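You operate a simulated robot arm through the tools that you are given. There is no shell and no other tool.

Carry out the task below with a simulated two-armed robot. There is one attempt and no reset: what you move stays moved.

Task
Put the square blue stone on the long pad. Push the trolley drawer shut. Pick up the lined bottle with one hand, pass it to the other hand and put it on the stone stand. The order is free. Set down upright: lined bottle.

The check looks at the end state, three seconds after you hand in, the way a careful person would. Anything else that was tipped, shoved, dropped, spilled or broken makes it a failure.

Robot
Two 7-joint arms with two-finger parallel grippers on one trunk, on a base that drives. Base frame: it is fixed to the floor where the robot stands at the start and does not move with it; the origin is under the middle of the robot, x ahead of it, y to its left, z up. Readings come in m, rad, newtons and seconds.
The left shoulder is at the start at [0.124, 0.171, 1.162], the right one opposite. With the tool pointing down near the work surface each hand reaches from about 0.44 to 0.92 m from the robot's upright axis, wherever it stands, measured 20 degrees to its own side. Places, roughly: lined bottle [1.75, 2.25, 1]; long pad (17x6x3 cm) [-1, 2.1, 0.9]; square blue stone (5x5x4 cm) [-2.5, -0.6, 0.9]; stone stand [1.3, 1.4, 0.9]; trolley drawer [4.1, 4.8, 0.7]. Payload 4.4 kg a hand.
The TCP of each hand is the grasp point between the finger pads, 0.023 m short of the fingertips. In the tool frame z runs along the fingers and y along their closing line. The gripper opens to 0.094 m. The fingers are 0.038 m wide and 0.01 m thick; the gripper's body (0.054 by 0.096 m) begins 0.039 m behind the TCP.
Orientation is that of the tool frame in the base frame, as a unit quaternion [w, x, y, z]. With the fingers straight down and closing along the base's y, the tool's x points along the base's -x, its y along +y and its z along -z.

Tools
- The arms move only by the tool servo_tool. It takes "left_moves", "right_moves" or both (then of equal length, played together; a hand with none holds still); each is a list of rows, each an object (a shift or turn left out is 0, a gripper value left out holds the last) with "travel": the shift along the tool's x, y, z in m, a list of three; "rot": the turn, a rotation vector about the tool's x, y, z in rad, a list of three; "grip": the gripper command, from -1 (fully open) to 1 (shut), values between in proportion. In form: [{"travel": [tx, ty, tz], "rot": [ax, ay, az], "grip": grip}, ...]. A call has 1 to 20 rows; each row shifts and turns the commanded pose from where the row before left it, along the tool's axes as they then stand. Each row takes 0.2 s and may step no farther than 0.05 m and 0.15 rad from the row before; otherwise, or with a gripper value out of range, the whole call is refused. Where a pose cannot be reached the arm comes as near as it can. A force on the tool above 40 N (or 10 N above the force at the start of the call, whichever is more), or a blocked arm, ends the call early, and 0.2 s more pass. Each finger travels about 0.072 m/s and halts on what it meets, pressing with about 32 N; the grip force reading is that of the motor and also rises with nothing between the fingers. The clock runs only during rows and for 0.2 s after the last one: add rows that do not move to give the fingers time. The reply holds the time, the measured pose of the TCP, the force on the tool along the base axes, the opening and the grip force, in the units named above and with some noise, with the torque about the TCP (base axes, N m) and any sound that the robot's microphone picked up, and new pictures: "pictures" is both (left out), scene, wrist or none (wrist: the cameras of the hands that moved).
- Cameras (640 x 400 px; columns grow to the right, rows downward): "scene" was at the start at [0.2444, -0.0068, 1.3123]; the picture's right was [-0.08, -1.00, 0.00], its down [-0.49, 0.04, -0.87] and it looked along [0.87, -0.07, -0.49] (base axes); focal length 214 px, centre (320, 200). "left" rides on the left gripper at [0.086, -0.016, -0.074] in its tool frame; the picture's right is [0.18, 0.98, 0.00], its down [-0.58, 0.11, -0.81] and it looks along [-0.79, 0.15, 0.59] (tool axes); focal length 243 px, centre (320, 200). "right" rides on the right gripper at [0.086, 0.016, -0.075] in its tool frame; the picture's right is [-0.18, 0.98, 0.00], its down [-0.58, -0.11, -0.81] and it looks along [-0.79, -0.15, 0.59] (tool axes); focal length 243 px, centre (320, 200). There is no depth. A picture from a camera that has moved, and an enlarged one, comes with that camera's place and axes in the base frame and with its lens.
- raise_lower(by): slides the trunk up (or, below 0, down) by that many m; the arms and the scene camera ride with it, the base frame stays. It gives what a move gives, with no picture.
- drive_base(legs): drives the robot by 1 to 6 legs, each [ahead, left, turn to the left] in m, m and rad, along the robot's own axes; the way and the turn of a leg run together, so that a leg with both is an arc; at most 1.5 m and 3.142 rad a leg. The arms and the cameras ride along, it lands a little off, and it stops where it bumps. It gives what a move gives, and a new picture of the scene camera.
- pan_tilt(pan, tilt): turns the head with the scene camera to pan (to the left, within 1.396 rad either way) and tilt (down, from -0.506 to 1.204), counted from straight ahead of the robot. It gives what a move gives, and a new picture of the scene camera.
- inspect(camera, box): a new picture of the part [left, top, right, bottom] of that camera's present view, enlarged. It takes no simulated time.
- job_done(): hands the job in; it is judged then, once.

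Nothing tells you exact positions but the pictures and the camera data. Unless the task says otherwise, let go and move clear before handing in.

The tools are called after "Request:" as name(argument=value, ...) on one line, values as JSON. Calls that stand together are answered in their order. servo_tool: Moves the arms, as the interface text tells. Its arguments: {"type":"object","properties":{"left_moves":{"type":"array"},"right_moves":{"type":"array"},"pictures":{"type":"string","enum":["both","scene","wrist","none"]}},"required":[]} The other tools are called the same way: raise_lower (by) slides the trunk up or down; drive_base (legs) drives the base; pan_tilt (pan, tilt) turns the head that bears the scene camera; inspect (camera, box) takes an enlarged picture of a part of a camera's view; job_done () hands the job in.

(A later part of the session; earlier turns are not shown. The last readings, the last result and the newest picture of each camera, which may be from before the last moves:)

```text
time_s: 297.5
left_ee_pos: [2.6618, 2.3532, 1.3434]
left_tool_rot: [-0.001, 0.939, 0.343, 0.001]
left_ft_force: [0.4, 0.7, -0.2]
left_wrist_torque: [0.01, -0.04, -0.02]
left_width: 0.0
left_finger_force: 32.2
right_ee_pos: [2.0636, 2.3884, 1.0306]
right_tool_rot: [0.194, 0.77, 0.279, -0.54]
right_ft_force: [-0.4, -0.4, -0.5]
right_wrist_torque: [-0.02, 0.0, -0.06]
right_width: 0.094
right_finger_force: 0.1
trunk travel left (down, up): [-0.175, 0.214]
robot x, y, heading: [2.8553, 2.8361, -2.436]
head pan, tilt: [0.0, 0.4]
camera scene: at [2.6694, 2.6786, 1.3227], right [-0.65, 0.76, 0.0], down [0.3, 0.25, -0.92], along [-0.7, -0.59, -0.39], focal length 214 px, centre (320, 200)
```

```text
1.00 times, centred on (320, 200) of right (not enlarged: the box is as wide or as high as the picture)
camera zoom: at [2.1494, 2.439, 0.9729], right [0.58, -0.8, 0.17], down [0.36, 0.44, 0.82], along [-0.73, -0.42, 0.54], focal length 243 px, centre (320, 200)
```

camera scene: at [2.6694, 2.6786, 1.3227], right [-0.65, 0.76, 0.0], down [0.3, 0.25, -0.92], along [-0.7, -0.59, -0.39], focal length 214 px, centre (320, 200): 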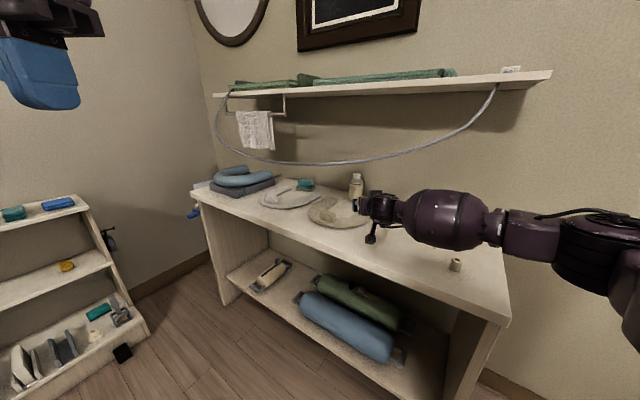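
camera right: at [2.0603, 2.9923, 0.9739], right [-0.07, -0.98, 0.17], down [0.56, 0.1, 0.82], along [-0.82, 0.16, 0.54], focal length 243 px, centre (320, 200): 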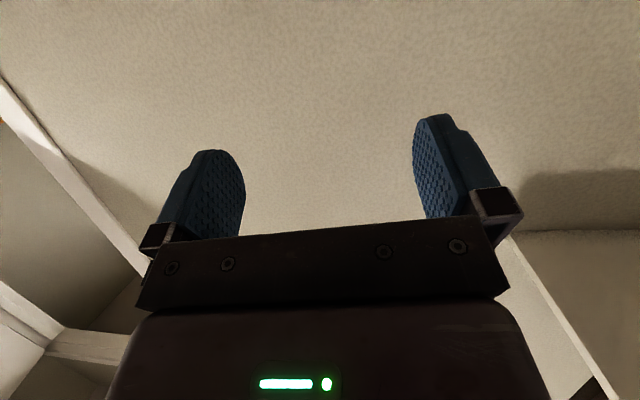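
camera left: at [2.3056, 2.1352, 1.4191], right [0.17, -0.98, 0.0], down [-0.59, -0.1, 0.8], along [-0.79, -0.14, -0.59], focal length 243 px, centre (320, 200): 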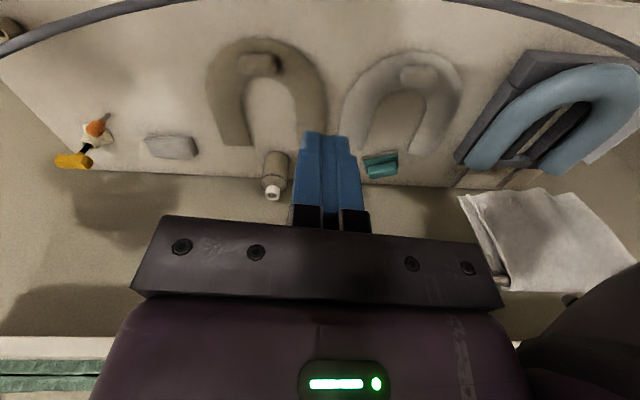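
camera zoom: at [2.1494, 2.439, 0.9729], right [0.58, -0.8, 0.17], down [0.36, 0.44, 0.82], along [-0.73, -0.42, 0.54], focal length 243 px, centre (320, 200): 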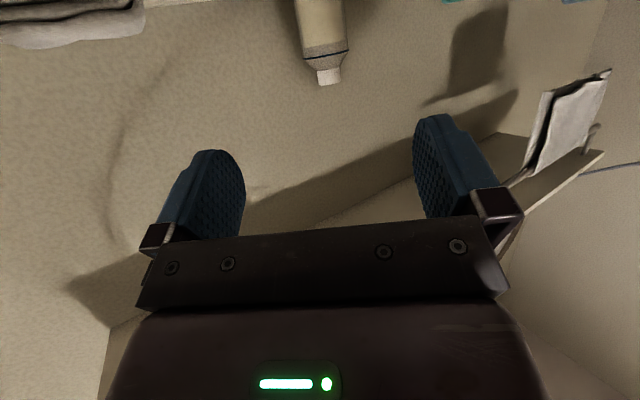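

The hand is under the hose and the wrist camera shows the bottle almost centred between the fingers (about 8 mm to the right). I'll drive the base forward 0.24 m along the pointing direction.

Request:
drive_base(legs=[[0.23, 0, 0]])

Request:
inspect(camera="right", box=[0, 0, 640, 400])

Request:
inspect(camera="scene", box=[250, 120, 490, 280])

```text
time_s: 299.2
left_ee_pos: [2.4852, 2.2046, 1.3442]
left_tool_rot: [0.0, 0.939, 0.343, 0.0]
left_ft_force: [0.4, 0.4, 0.5]
left_wrist_torque: [0.02, -0.02, 0.02]
left_width: 0.0002
left_finger_force: 32.0
right_ee_pos: [1.8879, 2.2397, 1.0313]
right_tool_rot: [0.195, 0.77, 0.279, -0.54]
right_ft_force: [0.3, 0.2, -0.4]
right_wrist_torque: [0.02, -0.02, 0.01]
right_width: 0.094
right_finger_force: 0.1
trunk travel left (down, up): [-0.175, 0.214]
robot x, y, heading: [2.6807, 2.6894, -2.444]
head pan, tilt: [0.0, 0.4]
camera scene: at [2.4935, 2.5302, 1.3228], right [-0.64, 0.76, 0.0], down [0.3, 0.25, -0.92], along [-0.7, -0.59, -0.39], focal length 214 px, centre (320, 200)
```

scene: 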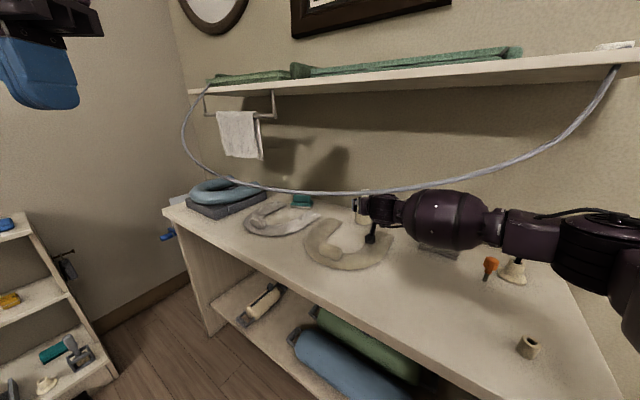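

```text
1.00 times, centred on (320, 200) of right (not enlarged: the box is as wide or as high as the picture)
camera zoom: at [1.9737, 2.2904, 0.9732], right [0.58, -0.79, 0.17], down [0.36, 0.44, 0.82], along [-0.73, -0.42, 0.54], focal length 243 px, centre (320, 200)
```

zoom: 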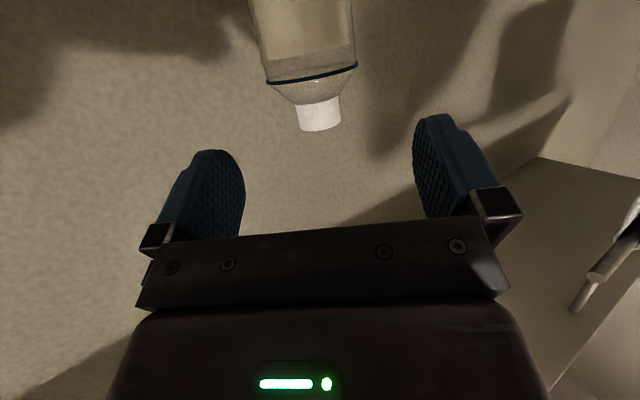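

```text
2.50 times, centred on (370, 200) of scene
camera zoom: at [2.4935, 2.5302, 1.3228], right [-0.64, 0.76, 0.0], down [0.3, 0.25, -0.92], along [-0.7, -0.59, -0.39], focal length 536 px, centre (195, 200)
```

zoom: 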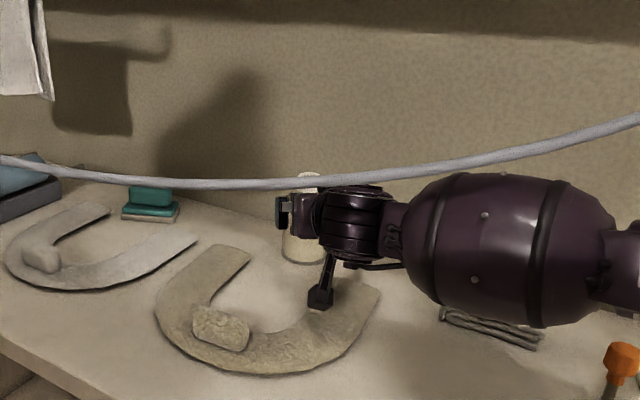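

The bottle is 7 mm to the right and about 0.11 m ahead. I'll correct sideways, tilt the hand slightly steeper for camera clearance, and advance at neck height.

Request:
servo_tool(right_moves=[{"travel": [0, -0.007, 0]}, {"rot": [0, 0.05, 0]}, {"rot": [0, 0.05, 0]}, {"travel": [-0.013, 0, 0.027]}, {"travel": [-0.013, 0, 0.027]}, {"travel": [0, 0, 0]}], pictures="both")

Request:
inspect(camera="scene", box=[310, 160, 430, 260])

```text
time_s: 300.6
left_ee_pos: [2.4869, 2.204, 1.3431]
left_tool_rot: [0.0, 0.939, 0.343, 0.001]
left_ft_force: [-0.2, 0.3, -0.3]
left_wrist_torque: [-0.01, -0.02, -0.02]
left_width: 0.0
left_finger_force: 31.9
right_ee_pos: [1.8364, 2.2051, 1.0323]
right_tool_rot: [0.181, 0.796, 0.289, -0.5]
right_ft_force: [-0.5, 1.0, 0.3]
right_wrist_torque: [-0.01, 0.0, 0.01]
right_width: 0.0943
right_finger_force: 0.0
trunk travel left (down, up): [-0.175, 0.214]
robot x, y, heading: [2.6792, 2.6875, -2.442]
head pan, tilt: [0.0, 0.4]
camera scene: at [2.4937, 2.5309, 1.3229], right [-0.64, 0.76, 0.0], down [0.3, 0.25, -0.92], along [-0.7, -0.59, -0.39], focal length 214 px, centre (320, 200)
camera right: at [1.9268, 2.2609, 0.9837], right [0.57, -0.81, 0.17], down [0.3, 0.39, 0.87], along [-0.77, -0.45, 0.46], focal length 243 px, centre (320, 200)
```

scene: 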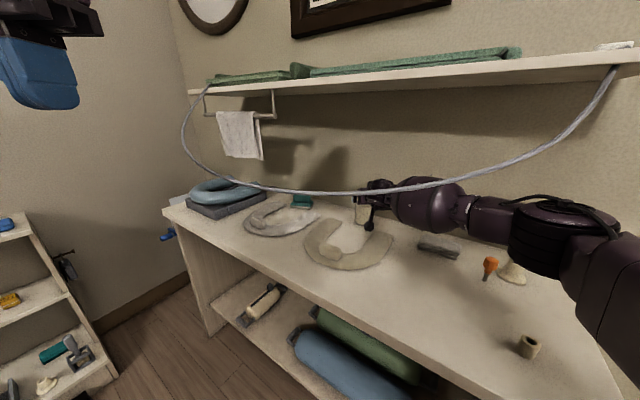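
right: 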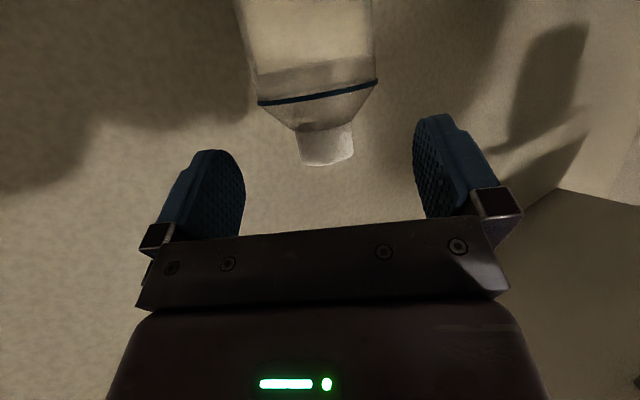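

```text
4.00 times, centred on (370, 210) of scene
camera zoom: at [2.4937, 2.5309, 1.3229], right [-0.64, 0.76, 0.0], down [0.3, 0.25, -0.92], along [-0.7, -0.59, -0.39], focal length 858 px, centre (120, 160)
```

zoom: 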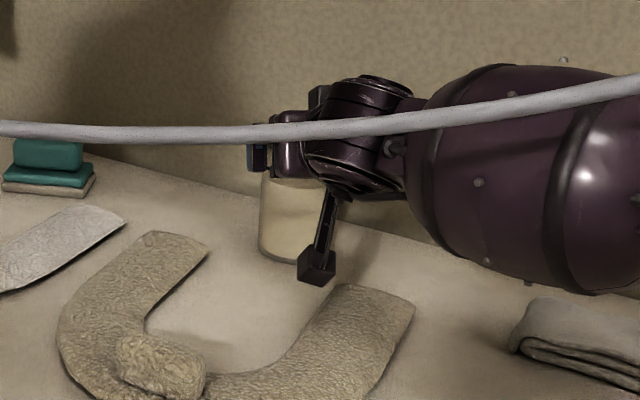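

Centred now; the axis is 47 mm ahead. Advancing to straddle the neck, then lowering onto the body.

Request:
servo_tool(right_moves=[{"travel": [-0.0093, 0, 0.0194]}, {"travel": [-0.0093, 0, 0.0194]}, {"travel": [0, 0, 0]}], pictures="both")

Request:
inspect(camera="scene", box=[310, 160, 430, 260])

```text
time_s: 301.4
left_ee_pos: [2.4858, 2.205, 1.344]
left_tool_rot: [-0.001, 0.94, 0.342, 0.001]
left_ft_force: [0.1, 0.0, 0.3]
left_wrist_torque: [-0.01, 0.01, 0.0]
left_width: 0.0001
left_finger_force: 32.2
right_ee_pos: [1.8036, 2.1789, 1.032]
right_tool_rot: [0.181, 0.796, 0.289, -0.501]
right_ft_force: [-1.3, 1.2, -0.2]
right_wrist_torque: [-0.01, 0.01, 0.02]
right_width: 0.0938
right_finger_force: 0.1
trunk travel left (down, up): [-0.175, 0.214]
robot x, y, heading: [2.6781, 2.6893, -2.442]
head pan, tilt: [0.0, 0.4]
camera scene: at [2.4935, 2.5309, 1.3228], right [-0.64, 0.76, 0.0], down [0.3, 0.25, -0.92], along [-0.7, -0.59, -0.39], focal length 214 px, centre (320, 200)
camera right: at [1.8941, 2.2335, 0.9839], right [0.57, -0.81, 0.17], down [0.3, 0.39, 0.87], along [-0.77, -0.45, 0.46], focal length 243 px, centre (320, 200)
```

scene: 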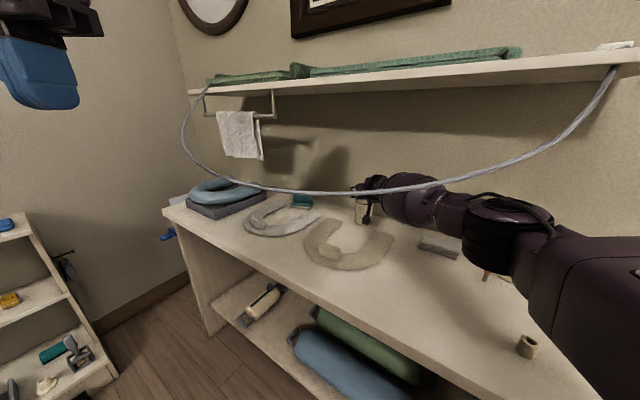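
right: 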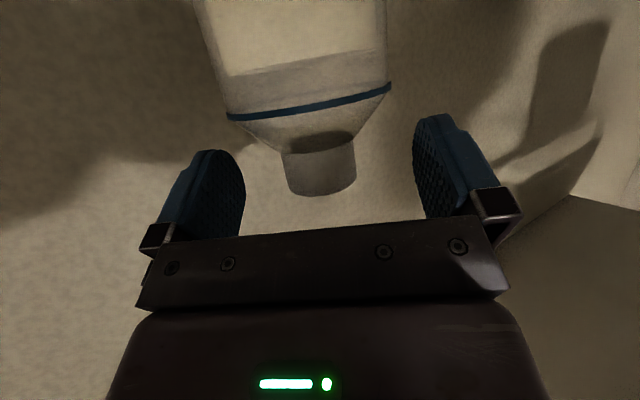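

```text
4.00 times, centred on (370, 210) of scene
camera zoom: at [2.4935, 2.5309, 1.3228], right [-0.64, 0.76, 0.0], down [0.3, 0.25, -0.92], along [-0.7, -0.59, -0.39], focal length 858 px, centre (120, 160)
```

zoom: 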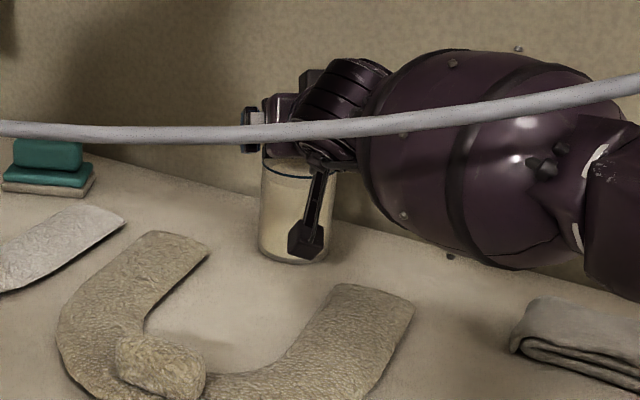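

Well centred (axis 15 mm ahead). Final 1 cm forward and 4 cm down so the fingers straddle the body just below the line.

Request:
servo_tool(right_moves=[{"travel": [-0.0046, 0, 0.0096]}, {"travel": [0.0126, 0, 0.0061]}, {"travel": [0.0126, 0, 0.0061]}, {"travel": [0.0126, 0, 0.0061]}, {"travel": [0, 0, 0]}], pictures="both")

Request:
inspect(camera="scene", box=[310, 160, 430, 260])

```text
time_s: 302.6
left_ee_pos: [2.4859, 2.2025, 1.3437]
left_tool_rot: [0.0, 0.94, 0.342, 0.001]
left_ft_force: [0.1, -0.2, 0.4]
left_wrist_torque: [0.01, -0.02, -0.01]
left_width: 0.0001
left_finger_force: 32.2
right_ee_pos: [1.7973, 2.1734, 0.9864]
right_tool_rot: [0.181, 0.796, 0.29, -0.5]
right_ft_force: [0.5, -0.1, -0.2]
right_wrist_torque: [-0.02, 0.04, -0.04]
right_width: 0.0941
right_finger_force: 0.1
right hand out of reach, approached as far as the arm can: row 4
trunk travel left (down, up): [-0.175, 0.214]
robot x, y, heading: [2.6794, 2.6889, -2.444]
head pan, tilt: [0.0, 0.4]
camera scene: at [2.4941, 2.5303, 1.3229], right [-0.64, 0.76, 0.0], down [0.3, 0.25, -0.92], along [-0.7, -0.59, -0.39], focal length 214 px, centre (320, 200)
camera right: at [1.8872, 2.2283, 0.9391], right [0.57, -0.81, 0.16], down [0.3, 0.39, 0.87], along [-0.77, -0.45, 0.46], focal length 243 px, centre (320, 200)
```

scene: 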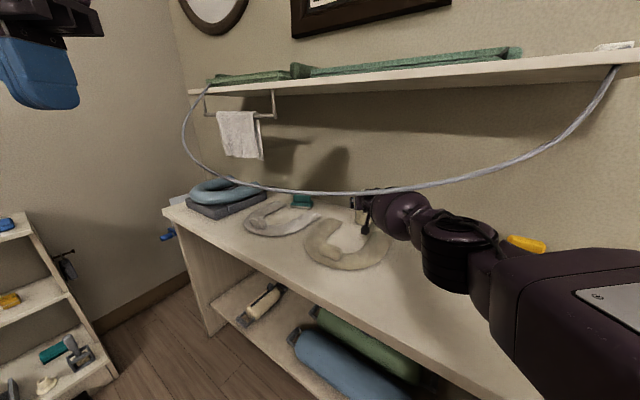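
right: 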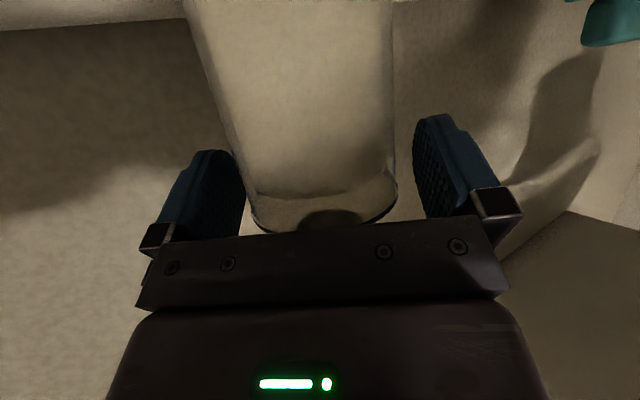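

```text
4.00 times, centred on (370, 210) of scene
camera zoom: at [2.4941, 2.5303, 1.3229], right [-0.64, 0.76, 0.0], down [0.3, 0.25, -0.92], along [-0.7, -0.59, -0.39], focal length 858 px, centre (120, 160)
```

zoom: 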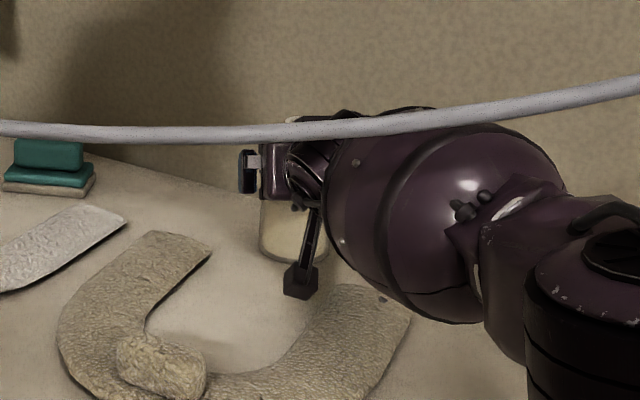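

The body sits centred between the fingers. Closing the right gripper now.

Request:
servo_tool(right_moves=[{"grip": -0.6}, {"grip": -0.4}, {"grip": 0.2}, {"grip": 0.2}, {"grip": 0.2}], pictures="both")

```text
time_s: 303.8
left_ee_pos: [2.4858, 2.2034, 1.3438]
left_tool_rot: [-0.001, 0.94, 0.342, 0.001]
left_ft_force: [-0.1, 0.1, -0.5]
left_wrist_torque: [0.01, -0.02, -0.02]
left_width: 0.0001
left_finger_force: 32.1
right_ee_pos: [1.7973, 2.1728, 0.9862]
right_tool_rot: [0.181, 0.796, 0.289, -0.5]
right_ft_force: [-1.2, -0.3, -0.2]
right_wrist_torque: [0.04, 0.14, 0.04]
right_width: 0.0702
right_finger_force: 31.6
trunk travel left (down, up): [-0.175, 0.214]
robot x, y, heading: [2.6775, 2.6859, -2.438]
head pan, tilt: [0.0, 0.4]
camera scene: at [2.4936, 2.5304, 1.3227], right [-0.64, 0.76, 0.0], down [0.3, 0.25, -0.92], along [-0.7, -0.59, -0.39], focal length 214 px, centre (320, 200)
camera right: at [1.8868, 2.2285, 0.9386], right [0.57, -0.81, 0.16], down [0.29, 0.39, 0.87], along [-0.77, -0.45, 0.46], focal length 243 px, centre (320, 200)
```

scene: 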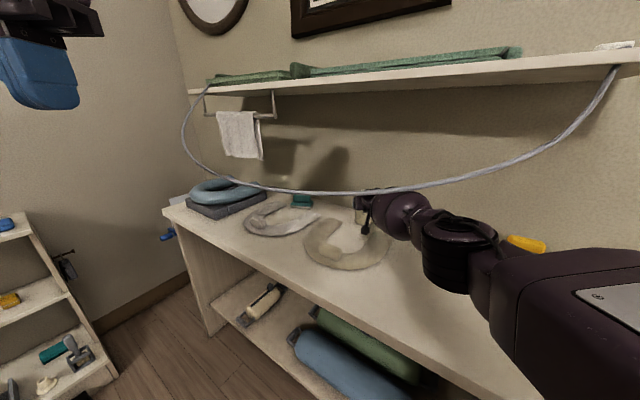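
right: 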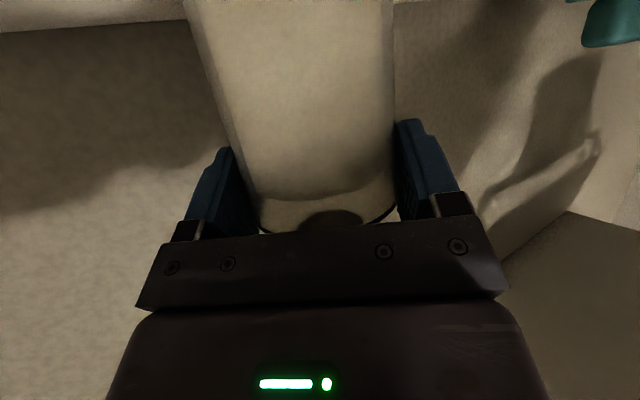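

Gripped: the bottle's body is 70 mm wide. Lifting gently by 4 cm.

Request:
servo_tool(right_moves=[{"travel": [-0.009, 0, -0.0043]}, {"travel": [-0.009, 0, -0.0043]}, {"travel": [-0.009, 0, -0.0043]}, {"travel": [-0.009, 0, -0.0043]}, {"travel": [0, 0, 0]}], pictures="both")

Request:
inspect(camera="scene", box=[310, 160, 430, 260])

```text
time_s: 305.0
left_ee_pos: [2.4851, 2.2031, 1.343]
left_tool_rot: [0.0, 0.939, 0.344, 0.001]
left_ft_force: [-0.1, 0.2, 0.4]
left_wrist_torque: [-0.03, 0.02, 0.04]
left_width: 0.0
left_finger_force: 31.6
right_ee_pos: [1.7965, 2.173, 1.0253]
right_tool_rot: [0.182, 0.796, 0.29, -0.5]
right_ft_force: [-0.4, -0.2, -4.5]
right_wrist_torque: [0.02, -0.01, 0.02]
right_width: 0.0702
right_finger_force: 31.9
trunk travel left (down, up): [-0.175, 0.214]
robot x, y, heading: [2.6784, 2.6889, -2.443]
head pan, tilt: [0.0, 0.4]
camera scene: at [2.4929, 2.5299, 1.3225], right [-0.64, 0.76, 0.0], down [0.3, 0.25, -0.92], along [-0.7, -0.59, -0.39], focal length 214 px, centre (320, 200)
camera right: at [1.8863, 2.2282, 0.9777], right [0.57, -0.81, 0.16], down [0.29, 0.39, 0.87], along [-0.77, -0.45, 0.46], focal length 243 px, centre (320, 200)
```

scene: 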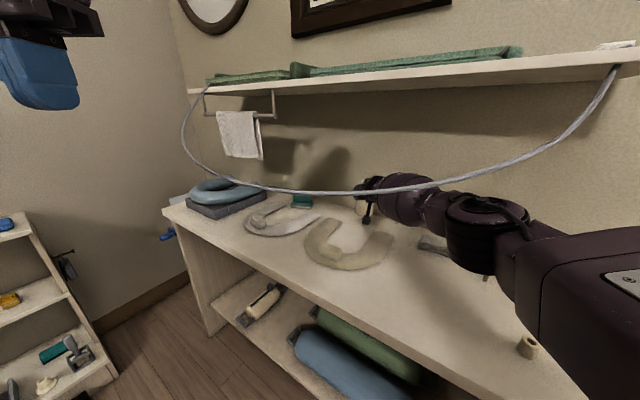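
right: 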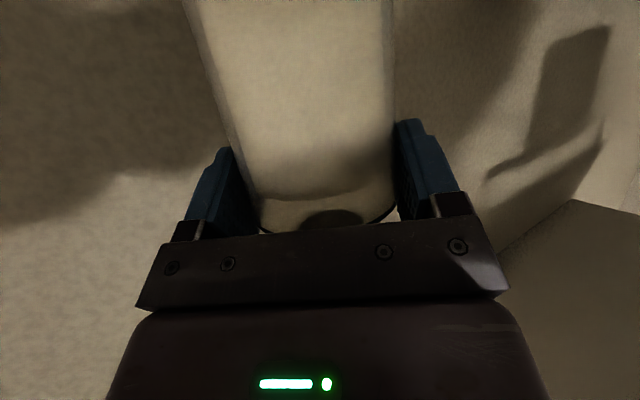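

```text
4.00 times, centred on (370, 210) of scene
camera zoom: at [2.4929, 2.5299, 1.3225], right [-0.64, 0.76, 0.0], down [0.3, 0.25, -0.92], along [-0.7, -0.59, -0.39], focal length 858 px, centre (120, 160)
```

zoom: 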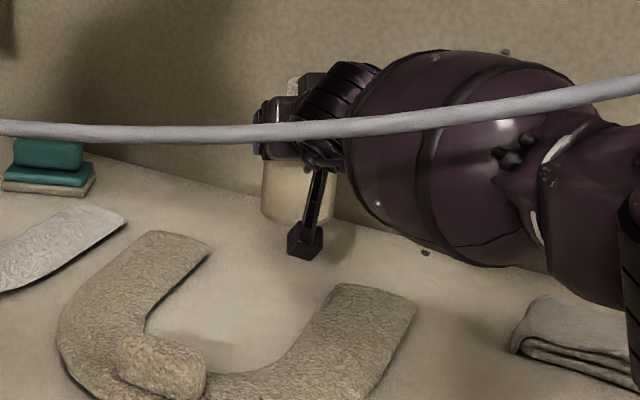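

The bottle is off the table (about 0.45 kg) and upright. I'll draw the arm back under the hose, then back the base and swing it out to the north the way it came.

Request:
servo_tool(right_moves=[{"travel": [0.0174, 0, -0.0215]}, {"travel": [0.0174, 0, -0.036]}, {"travel": [0.0174, 0, -0.036]}, {"travel": [0.01, 0, -0.022]}, {"travel": [0, 0, 0]}], pictures="scene")

Request:
drive_base(legs=[[-0.18, 0, 0]])

Request:
inspect(camera="scene", box=[310, 140, 500, 280])

```text
time_s: 306.2
left_ee_pos: [2.4864, 2.2029, 1.3433]
left_tool_rot: [-0.001, 0.94, 0.342, 0.001]
left_ft_force: [-0.1, -0.1, -0.8]
left_wrist_torque: [0.02, -0.02, 0.06]
left_width: 0.0
left_finger_force: 31.0
right_ee_pos: [1.8964, 2.2584, 1.0186]
right_tool_rot: [0.181, 0.796, 0.289, -0.501]
right_ft_force: [-0.1, -0.3, -5.2]
right_wrist_torque: [0.04, 0.0, 0.0]
right_width: 0.0704
right_finger_force: 31.9
trunk travel left (down, up): [-0.175, 0.214]
robot x, y, heading: [2.6794, 2.6882, -2.44]
head pan, tilt: [0.0, 0.4]
camera scene: at [2.4931, 2.5299, 1.3225], right [-0.64, 0.76, 0.0], down [0.3, 0.25, -0.92], along [-0.7, -0.59, -0.39], focal length 214 px, centre (320, 200)
```

scene: 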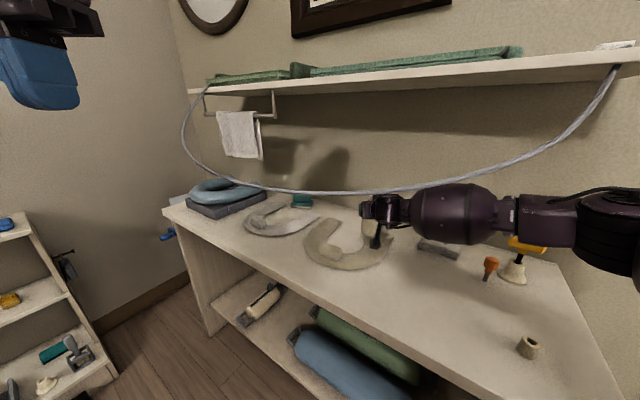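

```text
time_s: 307.7
left_ee_pos: [2.621, 2.3181, 1.3435]
left_tool_rot: [-0.001, 0.939, 0.343, 0.001]
left_ft_force: [-0.5, 0.1, -0.4]
left_wrist_torque: [-0.01, 0.02, 0.0]
left_width: 0.0002
left_finger_force: 31.5
right_ee_pos: [2.0323, 2.3708, 1.0195]
right_tool_rot: [0.18, 0.796, 0.289, -0.5]
right_ft_force: [0.4, -0.8, -5.4]
right_wrist_torque: [0.03, -0.06, -0.03]
right_width: 0.07
right_finger_force: 31.9
trunk travel left (down, up): [-0.175, 0.214]
robot x, y, heading: [2.8161, 2.8006, -2.438]
head pan, tilt: [0.0, 0.4]
camera scene: at [2.6285, 2.6443, 1.3225], right [-0.64, 0.76, 0.0], down [0.3, 0.25, -0.92], along [-0.7, -0.59, -0.39], focal length 214 px, centre (320, 200)
```

scene: 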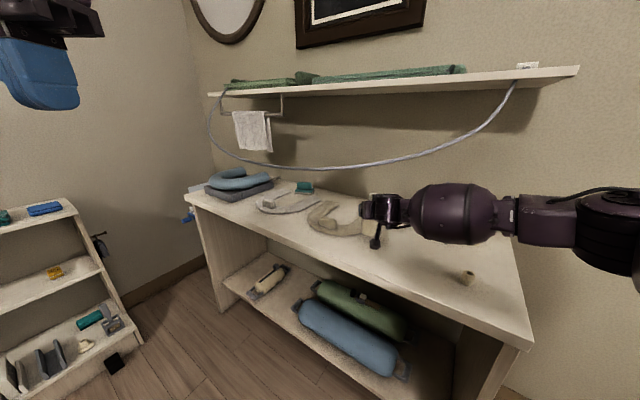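

```text
2.86 times, centred on (405, 210) of scene
camera zoom: at [2.6285, 2.6443, 1.3225], right [-0.64, 0.76, 0.0], down [0.3, 0.25, -0.92], along [-0.7, -0.59, -0.39], focal length 613 px, centre (77, 171)
```

zoom: 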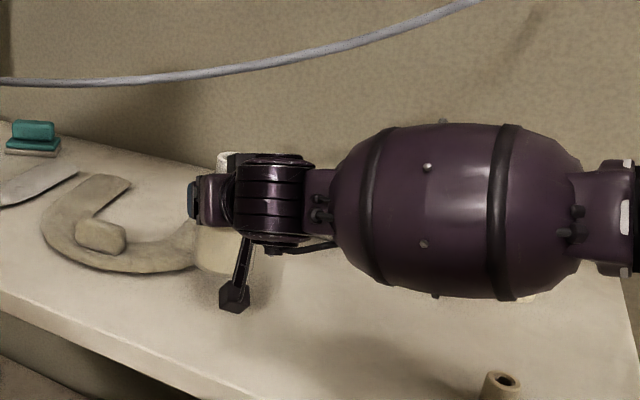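

Request:
servo_tool(right_moves=[{"travel": [-0.018, 0, -0.0087]}, {"travel": [-0.018, 0, -0.0087]}, {"travel": [0, 0, 0]}], pictures="none")

Request:
drive_base(legs=[[0, 0, -0.75]])

Request:
pan_tilt(pan=-0.2, tilt=0.45)

```text
time_s: 308.5
left_ee_pos: [2.6199, 2.3164, 1.3423]
left_tool_rot: [-0.001, 0.939, 0.343, 0.002]
left_ft_force: [-0.1, 0.3, -0.2]
left_wrist_torque: [-0.02, -0.02, 0.0]
left_width: 0.0
left_finger_force: 32.2
right_ee_pos: [2.0307, 2.372, 1.0578]
right_tool_rot: [0.18, 0.796, 0.288, -0.501]
right_ft_force: [-0.5, 0.3, -5.4]
right_wrist_torque: [0.01, -0.01, -0.03]
right_width: 0.0706
right_finger_force: 32.0
trunk travel left (down, up): [-0.175, 0.214]
robot x, y, heading: [2.812, 2.8039, -2.442]
head pan, tilt: [0.0, 0.4]
```

```text
time_s: 310.9
left_ee_pos: [2.3416, 2.5825, 1.3428]
left_tool_rot: [-0.001, 1.0, -0.027, 0.002]
left_ft_force: [-0.2, 0.3, 0.5]
left_wrist_torque: [-0.02, 0.0, 0.01]
left_width: 0.0002
left_finger_force: 31.6
right_ee_pos: [1.9483, 3.0234, 1.0587]
right_tool_rot: [-0.016, 0.847, -0.025, -0.532]
right_ft_force: [-0.2, -0.9, -4.4]
right_wrist_torque: [0.02, -0.05, 0.0]
right_width: 0.0706
right_finger_force: 32.3
trunk travel left (down, up): [-0.175, 0.214]
robot x, y, heading: [2.8168, 2.8032, 3.084]
head pan, tilt: [0.0, 0.4]
camera scene: at [2.5707, 2.8161, 1.3226], right [0.05, 1.0, 0.0], down [0.39, -0.02, -0.92], along [-0.92, 0.05, -0.39], focal length 214 px, centre (320, 200)
```

scene: 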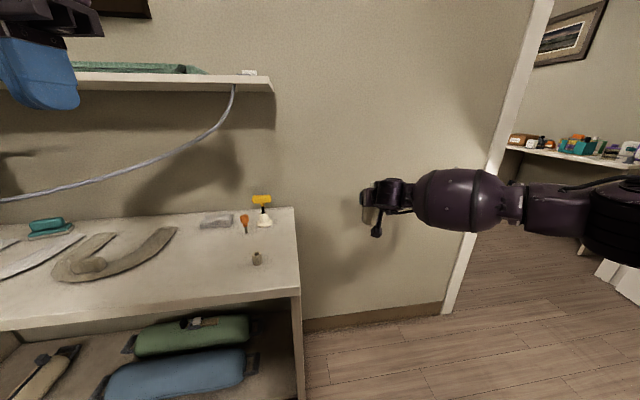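

```text
time_s: 311.6
left_ee_pos: [2.3417, 2.581, 1.3441]
left_tool_rot: [-0.001, 1.0, -0.027, 0.002]
left_ft_force: [0.1, 0.4, -0.2]
left_wrist_torque: [-0.01, 0.02, -0.01]
left_width: 0.0
left_finger_force: 32.4
right_ee_pos: [1.9471, 3.0236, 1.0586]
right_tool_rot: [-0.015, 0.847, -0.023, -0.531]
right_ft_force: [-0.6, -0.4, -4.4]
right_wrist_torque: [-0.01, -0.06, -0.03]
right_width: 0.0703
right_finger_force: 32.5
trunk travel left (down, up): [-0.175, 0.214]
robot x, y, heading: [2.8125, 2.7998, 3.089]
head pan, tilt: [-0.201, 0.45]
camera scene: at [2.5741, 2.8337, 1.3179], right [0.25, 0.97, 0.0], down [0.42, -0.11, -0.9], along [-0.87, 0.22, -0.44], focal length 214 px, centre (320, 200)
```

scene: 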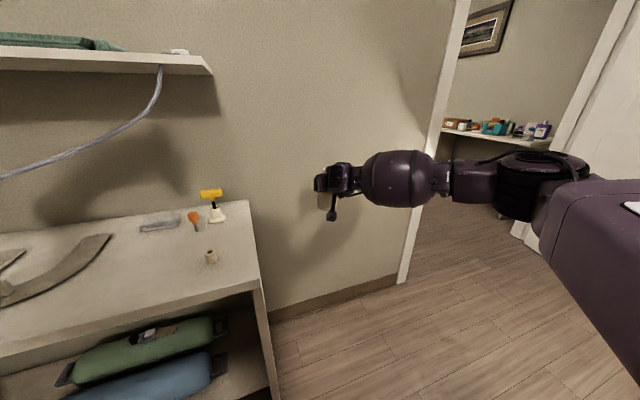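

The bottle is out and upright. I'll turn toward the open floor by the doorway and do the hand-over there.

Request:
drive_base(legs=[[0, 0, -0.9]])

Request:
servo_tool(right_moves=[{"travel": [0.0174, 0.0352, -0.0085]}, {"travel": [0.0174, 0.0352, -0.0085]}, {"travel": [0.0174, 0.0352, -0.0085]}, {"travel": [0.0174, 0.0352, -0.0085]}, {"travel": [0.0174, 0.0352, -0.0085]}, {"rot": [-0.126, 0, -0.061]}, {"rot": [-0.126, 0, -0.061]}, {"rot": [-0.126, 0, -0.061]}, {"rot": [-0.126, 0, -0.061]}, {"rot": [-0.126, 0, -0.061]}, {"travel": [0, 0, 0]}], pictures="none")

Request:
pan_tilt(pan=0.0, tilt=0.5)

```text
time_s: 314.4
left_ee_pos: [2.3484, 3.0372, 1.3438]
left_tool_rot: [0.002, 0.889, -0.458, 0.001]
left_ft_force: [0.4, -1.4, 0.2]
left_wrist_torque: [0.01, 0.02, 0.02]
left_width: 0.0002
left_finger_force: 31.3
right_ee_pos: [2.4509, 3.6195, 1.058]
right_tool_rot: [-0.245, 0.752, -0.39, -0.471]
right_ft_force: [-0.7, 1.1, -5.2]
right_wrist_torque: [-0.02, -0.02, 0.01]
right_width: 0.0702
right_finger_force: 31.8
trunk travel left (down, up): [-0.175, 0.214]
robot x, y, heading: [2.8132, 2.8039, 2.179]
head pan, tilt: [-0.201, 0.45]
camera scene: at [2.6906, 3.0121, 1.3179], right [0.91, 0.41, 0.0], down [0.18, -0.4, -0.9], along [-0.37, 0.82, -0.44], focal length 214 px, centre (320, 200)
```

scene: 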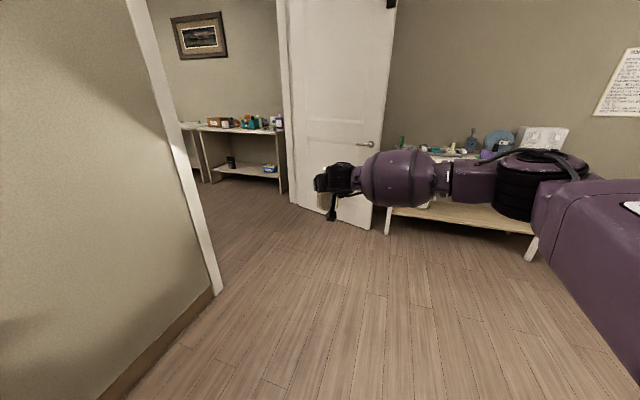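

```text
time_s: 316.8
left_ee_pos: [2.3476, 3.0362, 1.343]
left_tool_rot: [0.0, 0.889, -0.459, 0.002]
left_ft_force: [0.0, 0.3, 0.3]
left_wrist_torque: [0.02, -0.01, 0.02]
left_width: 0.0
left_finger_force: 31.6
right_ee_pos: [2.35, 3.455, 0.9984]
right_tool_rot: [-0.069, 0.84, -0.107, -0.527]
right_ft_force: [0.6, 0.2, -4.9]
right_wrist_torque: [0.01, -0.01, 0.0]
right_width: 0.0701
right_finger_force: 32.3
trunk travel left (down, up): [-0.175, 0.214]
robot x, y, heading: [2.8169, 2.8033, 2.193]
head pan, tilt: [-0.201, 0.45]
```

```text
time_s: 317.5
left_ee_pos: [2.3493, 3.0365, 1.3433]
left_tool_rot: [0.0, 0.889, -0.459, 0.001]
left_ft_force: [-0.1, 1.3, 0.7]
left_wrist_torque: [0.0, 0.02, 0.04]
left_width: 0.0003
left_finger_force: 32.1
right_ee_pos: [2.3506, 3.4556, 0.999]
right_tool_rot: [-0.069, 0.84, -0.108, -0.527]
right_ft_force: [0.3, 1.0, -5.4]
right_wrist_torque: [-0.01, -0.01, 0.0]
right_width: 0.0701
right_finger_force: 31.6
trunk travel left (down, up): [-0.175, 0.214]
robot x, y, heading: [2.8167, 2.8031, 2.191]
head pan, tilt: [0.0, 0.499]
camera scene: at [2.6748, 3.002, 1.3135], right [0.82, 0.58, 0.0], down [0.28, -0.39, -0.88], along [-0.51, 0.72, -0.48], focal length 214 px, centre (320, 200)
```

scene: 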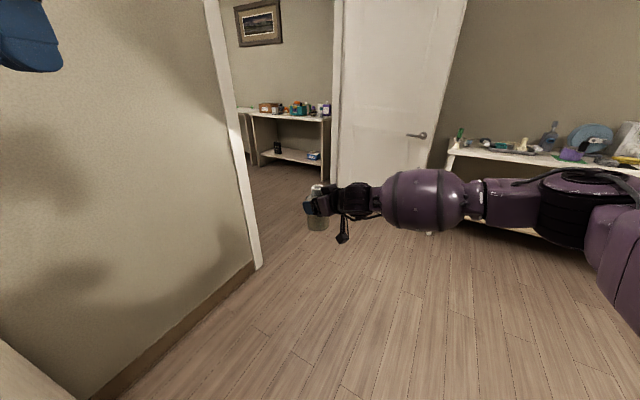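

Request:
inspect(camera="scene", box=[280, 160, 400, 250])

```text
4.44 times, centred on (340, 205) of scene
camera zoom: at [2.6748, 3.002, 1.3135], right [0.82, 0.58, 0.0], down [0.28, -0.39, -0.88], along [-0.51, 0.72, -0.48], focal length 953 px, centre (231, 178)
```

zoom: 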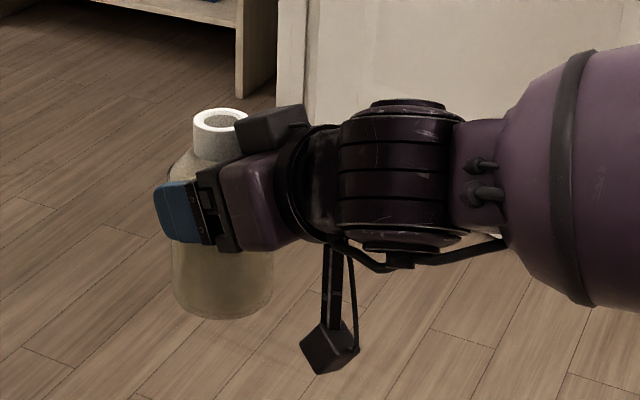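

The ring's centre is confirmed at (2.346, 3.456), top z≈1.051. I'll bring the left hand above it with its closing line parallel to the right hand's, partly open.

Request:
servo_tool(left_moves=[{"travel": [-0.0383, -0.0267, 0], "grip": -0.1}, {"travel": [-0.0383, -0.0267, 0], "grip": -0.1}, {"travel": [-0.0383, -0.0267, 0]}, {"travel": [-0.0383, -0.0267, 0]}, {"travel": [-0.0383, -0.0267, 0]}, {"travel": [-0.0383, -0.0267, 0]}, {"travel": [-0.0383, -0.0267, 0]}, {"travel": [-0.0383, -0.0267, 0]}, {"travel": [-0.0383, -0.0267, 0]}, {"rot": [0, 0, -0.139]}, {"rot": [0, 0, -0.139]}, {"rot": [0, 0, -0.139]}, {"rot": [0, 0, -0.139]}, {"rot": [0, 0, -0.139]}, {"rot": [0, 0.075, 0]}, {"rot": [0, 0.075, 0]}, {"travel": [0, 0, 0]}], pictures="both")

```text
time_s: 321.1
left_ee_pos: [2.3476, 3.403, 1.3403]
left_tool_rot: [0.008, 0.99, -0.128, 0.056]
left_ft_force: [0.3, 0.2, 0.3]
left_wrist_torque: [-0.02, 0.0, 0.0]
left_width: 0.0517
left_finger_force: 0.2
left hand out of reach, approached as far as the arm can: row 9, 15
right_ee_pos: [2.3498, 3.4553, 0.9989]
right_tool_rot: [-0.068, 0.841, -0.107, -0.527]
right_ft_force: [-0.2, 0.3, -4.5]
right_wrist_torque: [-0.02, 0.0, 0.01]
right_width: 0.0702
right_finger_force: 32.4
trunk travel left (down, up): [-0.175, 0.214]
robot x, y, heading: [2.8207, 2.8021, 2.189]
head pan, tilt: [0.0, 0.499]
camera scene: at [2.6743, 3.0018, 1.3134], right [0.81, 0.58, 0.0], down [0.28, -0.39, -0.88], along [-0.51, 0.72, -0.48], focal length 214 px, centre (320, 200)
camera left: at [2.4268, 3.3991, 1.4251], right [-0.07, -1.0, 0.02], down [-0.68, 0.07, 0.73], along [-0.73, 0.04, -0.68], focal length 243 px, centre (320, 200)
```

scene: 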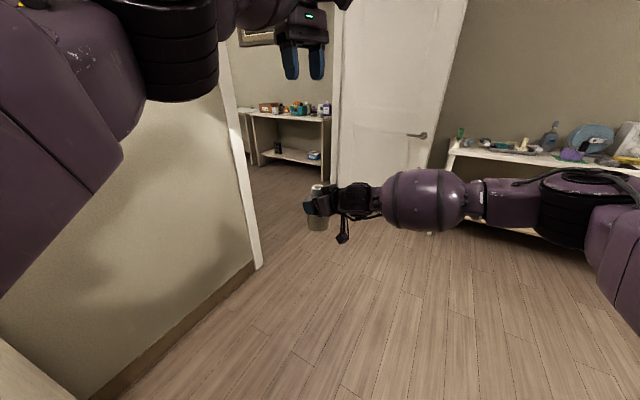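
left: 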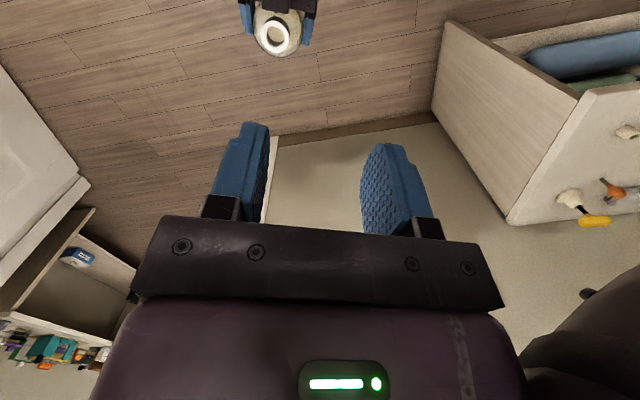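

Request:
servo_tool(left_moves=[{"travel": [-0.0048, 0, 0.0422]}, {"travel": [-0.0048, 0, 0.0422]}, {"travel": [-0.0123, -0.0255, 0.0422]}, {"travel": [-0.0123, -0.0255, 0.03]}, {"travel": [0, 0, 0]}], pictures="both")

Request:
inspect(camera="scene", box=[260, 120, 420, 250])

```text
refused: row 3 steps farther than a row can; nothing moved
```

```text
3.08 times, centred on (340, 185) of scene
camera zoom: at [2.6743, 3.0018, 1.3134], right [0.81, 0.58, 0.0], down [0.28, -0.39, -0.88], along [-0.51, 0.72, -0.48], focal length 660 px, centre (258, 246)
```

zoom: 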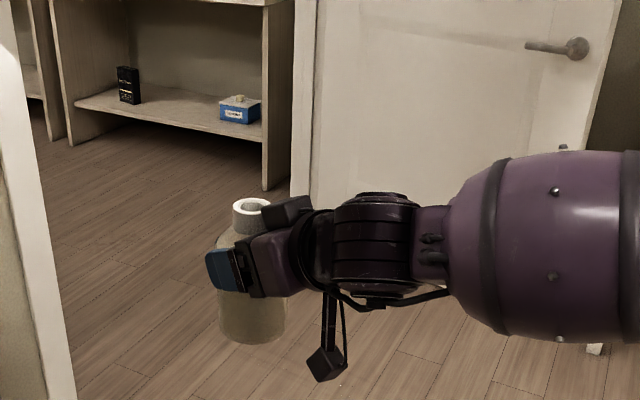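

Request:
servo_tool(left_moves=[{"travel": [-0.0048, 0, 0.0422]}, {"travel": [-0.0048, 0, 0.0422]}, {"travel": [-0.0048, 0, 0.0422]}, {"travel": [-0.01, -0.0255, 0.02]}, {"travel": [-0.01, -0.0255, 0.02]}, {"travel": [0, 0, 0]}], pictures="both")

Request:
inspect(camera="scene", box=[260, 120, 420, 250])

```text
time_s: 322.5
left_ee_pos: [2.353, 3.453, 1.1717]
left_tool_rot: [0.01, 0.989, -0.128, 0.075]
left_ft_force: [0.0, -0.3, 0.2]
left_wrist_torque: [0.03, 0.01, 0.02]
left_width: 0.0519
left_finger_force: 0.1
right_ee_pos: [2.3499, 3.4543, 1.0]
right_tool_rot: [-0.068, 0.841, -0.107, -0.527]
right_ft_force: [-0.2, 0.5, -4.7]
right_wrist_torque: [-0.02, -0.07, -0.01]
right_width: 0.07
right_finger_force: 32.8
trunk travel left (down, up): [-0.175, 0.214]
robot x, y, heading: [2.8148, 2.8058, 2.192]
head pan, tilt: [0.0, 0.499]
camera scene: at [2.6746, 3.0009, 1.3138], right [0.81, 0.58, 0.0], down [0.28, -0.39, -0.88], along [-0.51, 0.72, -0.48], focal length 214 px, centre (320, 200)
camera left: at [2.4288, 3.451, 1.2586], right [-0.08, -1.0, 0.03], down [-0.7, 0.07, 0.71], along [-0.71, 0.03, -0.7], focal length 243 px, centre (320, 200)
```

scene: 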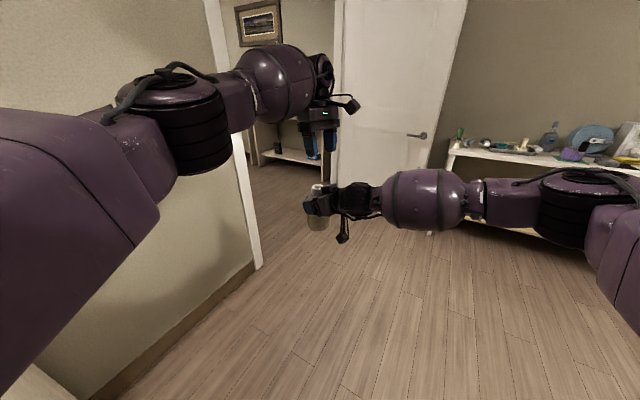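
left: 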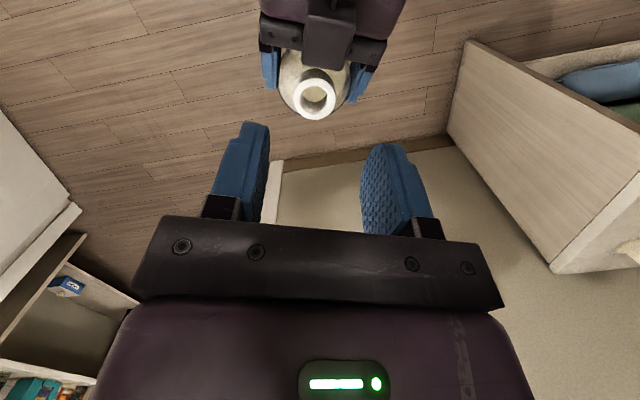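

```text
3.08 times, centred on (340, 185) of scene
camera zoom: at [2.6746, 3.0009, 1.3138], right [0.81, 0.58, 0.0], down [0.28, -0.39, -0.88], along [-0.51, 0.72, -0.48], focal length 660 px, centre (258, 246)
```

zoom: 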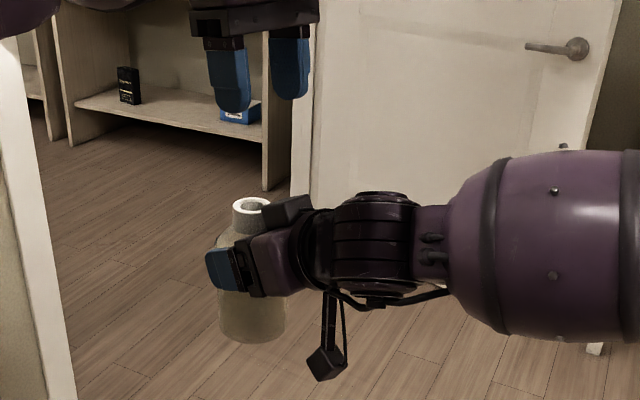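

The ring is at (2.344, 3.455) under the left hand, with clearance to the right hand. Descending onto the ring in two stages.

Request:
servo_tool(left_moves=[{"travel": [-0.0096, 0, 0.0366]}, {"travel": [-0.0096, 0, 0.0366]}, {"travel": [0, 0, 0]}], pictures="both")

Request:
inspect(camera="scene", box=[260, 120, 420, 250])

```text
time_s: 323.3
left_ee_pos: [2.3471, 3.4546, 1.0958]
left_tool_rot: [0.01, 0.989, -0.129, 0.075]
left_ft_force: [0.7, 0.2, 0.2]
left_wrist_torque: [0.02, -0.03, -0.02]
left_width: 0.0516
left_finger_force: 0.0
right_ee_pos: [2.3507, 3.4538, 0.9997]
right_tool_rot: [-0.068, 0.84, -0.107, -0.527]
right_ft_force: [0.2, -1.0, -4.0]
right_wrist_torque: [-0.05, -0.06, -0.02]
right_width: 0.0704
right_finger_force: 31.9
trunk travel left (down, up): [-0.175, 0.214]
robot x, y, heading: [2.8144, 2.8051, 2.191]
head pan, tilt: [0.0, 0.499]
camera scene: at [2.6752, 3.0013, 1.3138], right [0.81, 0.58, 0.0], down [0.28, -0.39, -0.88], along [-0.51, 0.72, -0.48], focal length 214 px, centre (320, 200)
camera left: at [2.4221, 3.4527, 1.1841], right [-0.08, -1.0, 0.03], down [-0.7, 0.07, 0.71], along [-0.71, 0.03, -0.7], focal length 243 px, centre (320, 200)
```

scene: 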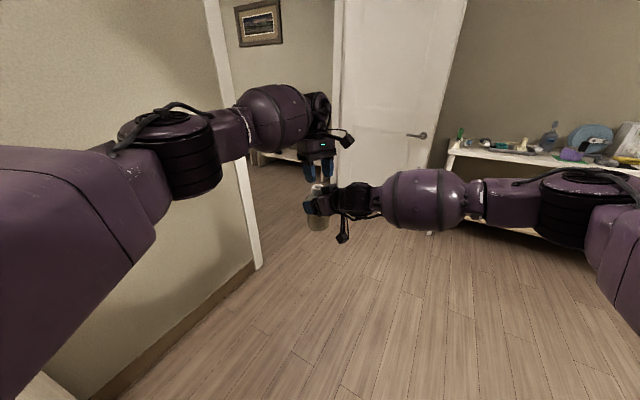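
left: 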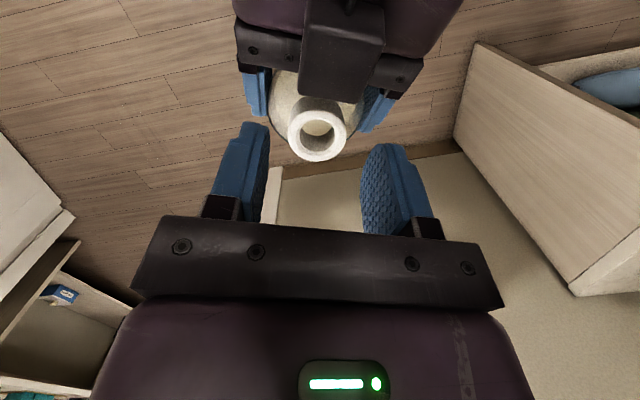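

```text
3.08 times, centred on (340, 185) of scene
camera zoom: at [2.6752, 3.0013, 1.3138], right [0.81, 0.58, 0.0], down [0.28, -0.39, -0.88], along [-0.51, 0.72, -0.48], focal length 660 px, centre (258, 246)
```

zoom: 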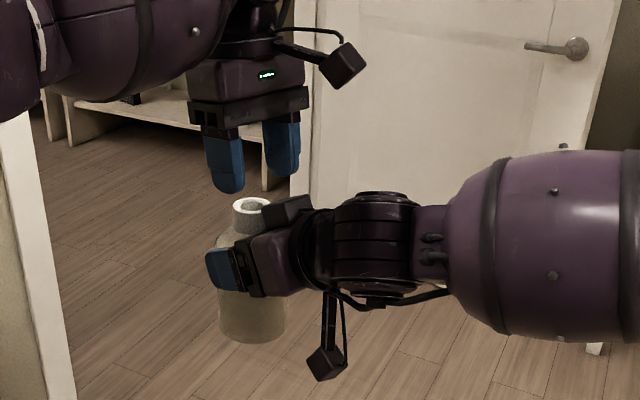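

Request:
servo_tool(left_moves=[{"travel": [-0.0052, 0, 0.0204]}, {"travel": [-0.0052, 0, 0.0204]}, {"travel": [0, 0, 0]}], pictures="both")

Request:
inspect(camera="scene", box=[280, 150, 380, 230])

```text
time_s: 324.1
left_ee_pos: [2.3438, 3.4574, 1.0535]
left_tool_rot: [0.01, 0.989, -0.128, 0.075]
left_ft_force: [-0.1, 1.1, -0.4]
left_wrist_torque: [-0.01, 0.0, -0.02]
left_width: 0.0518
left_finger_force: 0.1
right_ee_pos: [2.3504, 3.456, 0.9988]
right_tool_rot: [-0.069, 0.84, -0.108, -0.527]
right_ft_force: [0.3, 0.8, -4.6]
right_wrist_torque: [-0.03, -0.06, 0.01]
right_width: 0.0699
right_finger_force: 32.1
trunk travel left (down, up): [-0.175, 0.214]
robot x, y, heading: [2.814, 2.8037, 2.188]
head pan, tilt: [0.0, 0.499]
camera scene: at [2.675, 3.0016, 1.3136], right [0.81, 0.58, 0.0], down [0.28, -0.39, -0.88], along [-0.51, 0.72, -0.48], focal length 214 px, centre (320, 200)
camera left: at [2.4181, 3.4543, 1.1419], right [-0.08, -1.0, 0.03], down [-0.7, 0.07, 0.71], along [-0.71, 0.03, -0.7], focal length 243 px, centre (320, 200)
```

scene: 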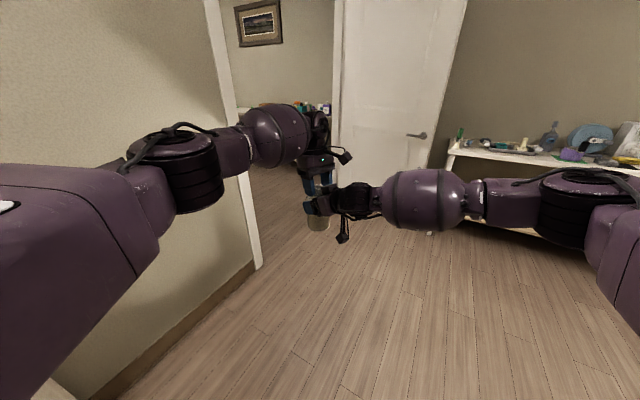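
left: 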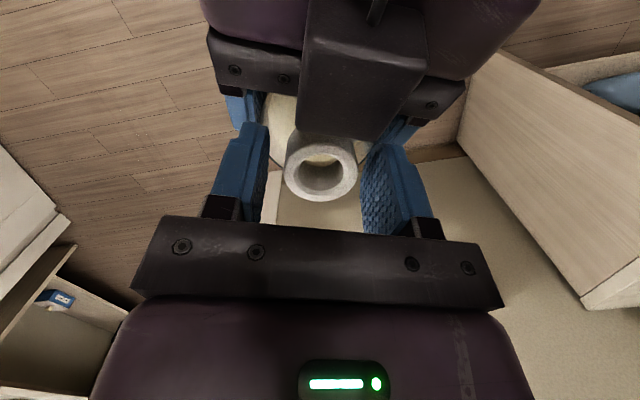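

```text
5.00 times, centred on (330, 190) of scene
camera zoom: at [2.675, 3.0016, 1.3136], right [0.81, 0.58, 0.0], down [0.28, -0.39, -0.88], along [-0.51, 0.72, -0.48], focal length 1072 px, centre (270, 250)
```

zoom: 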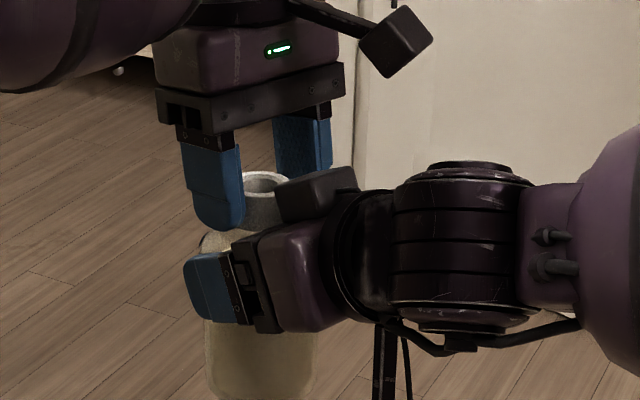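

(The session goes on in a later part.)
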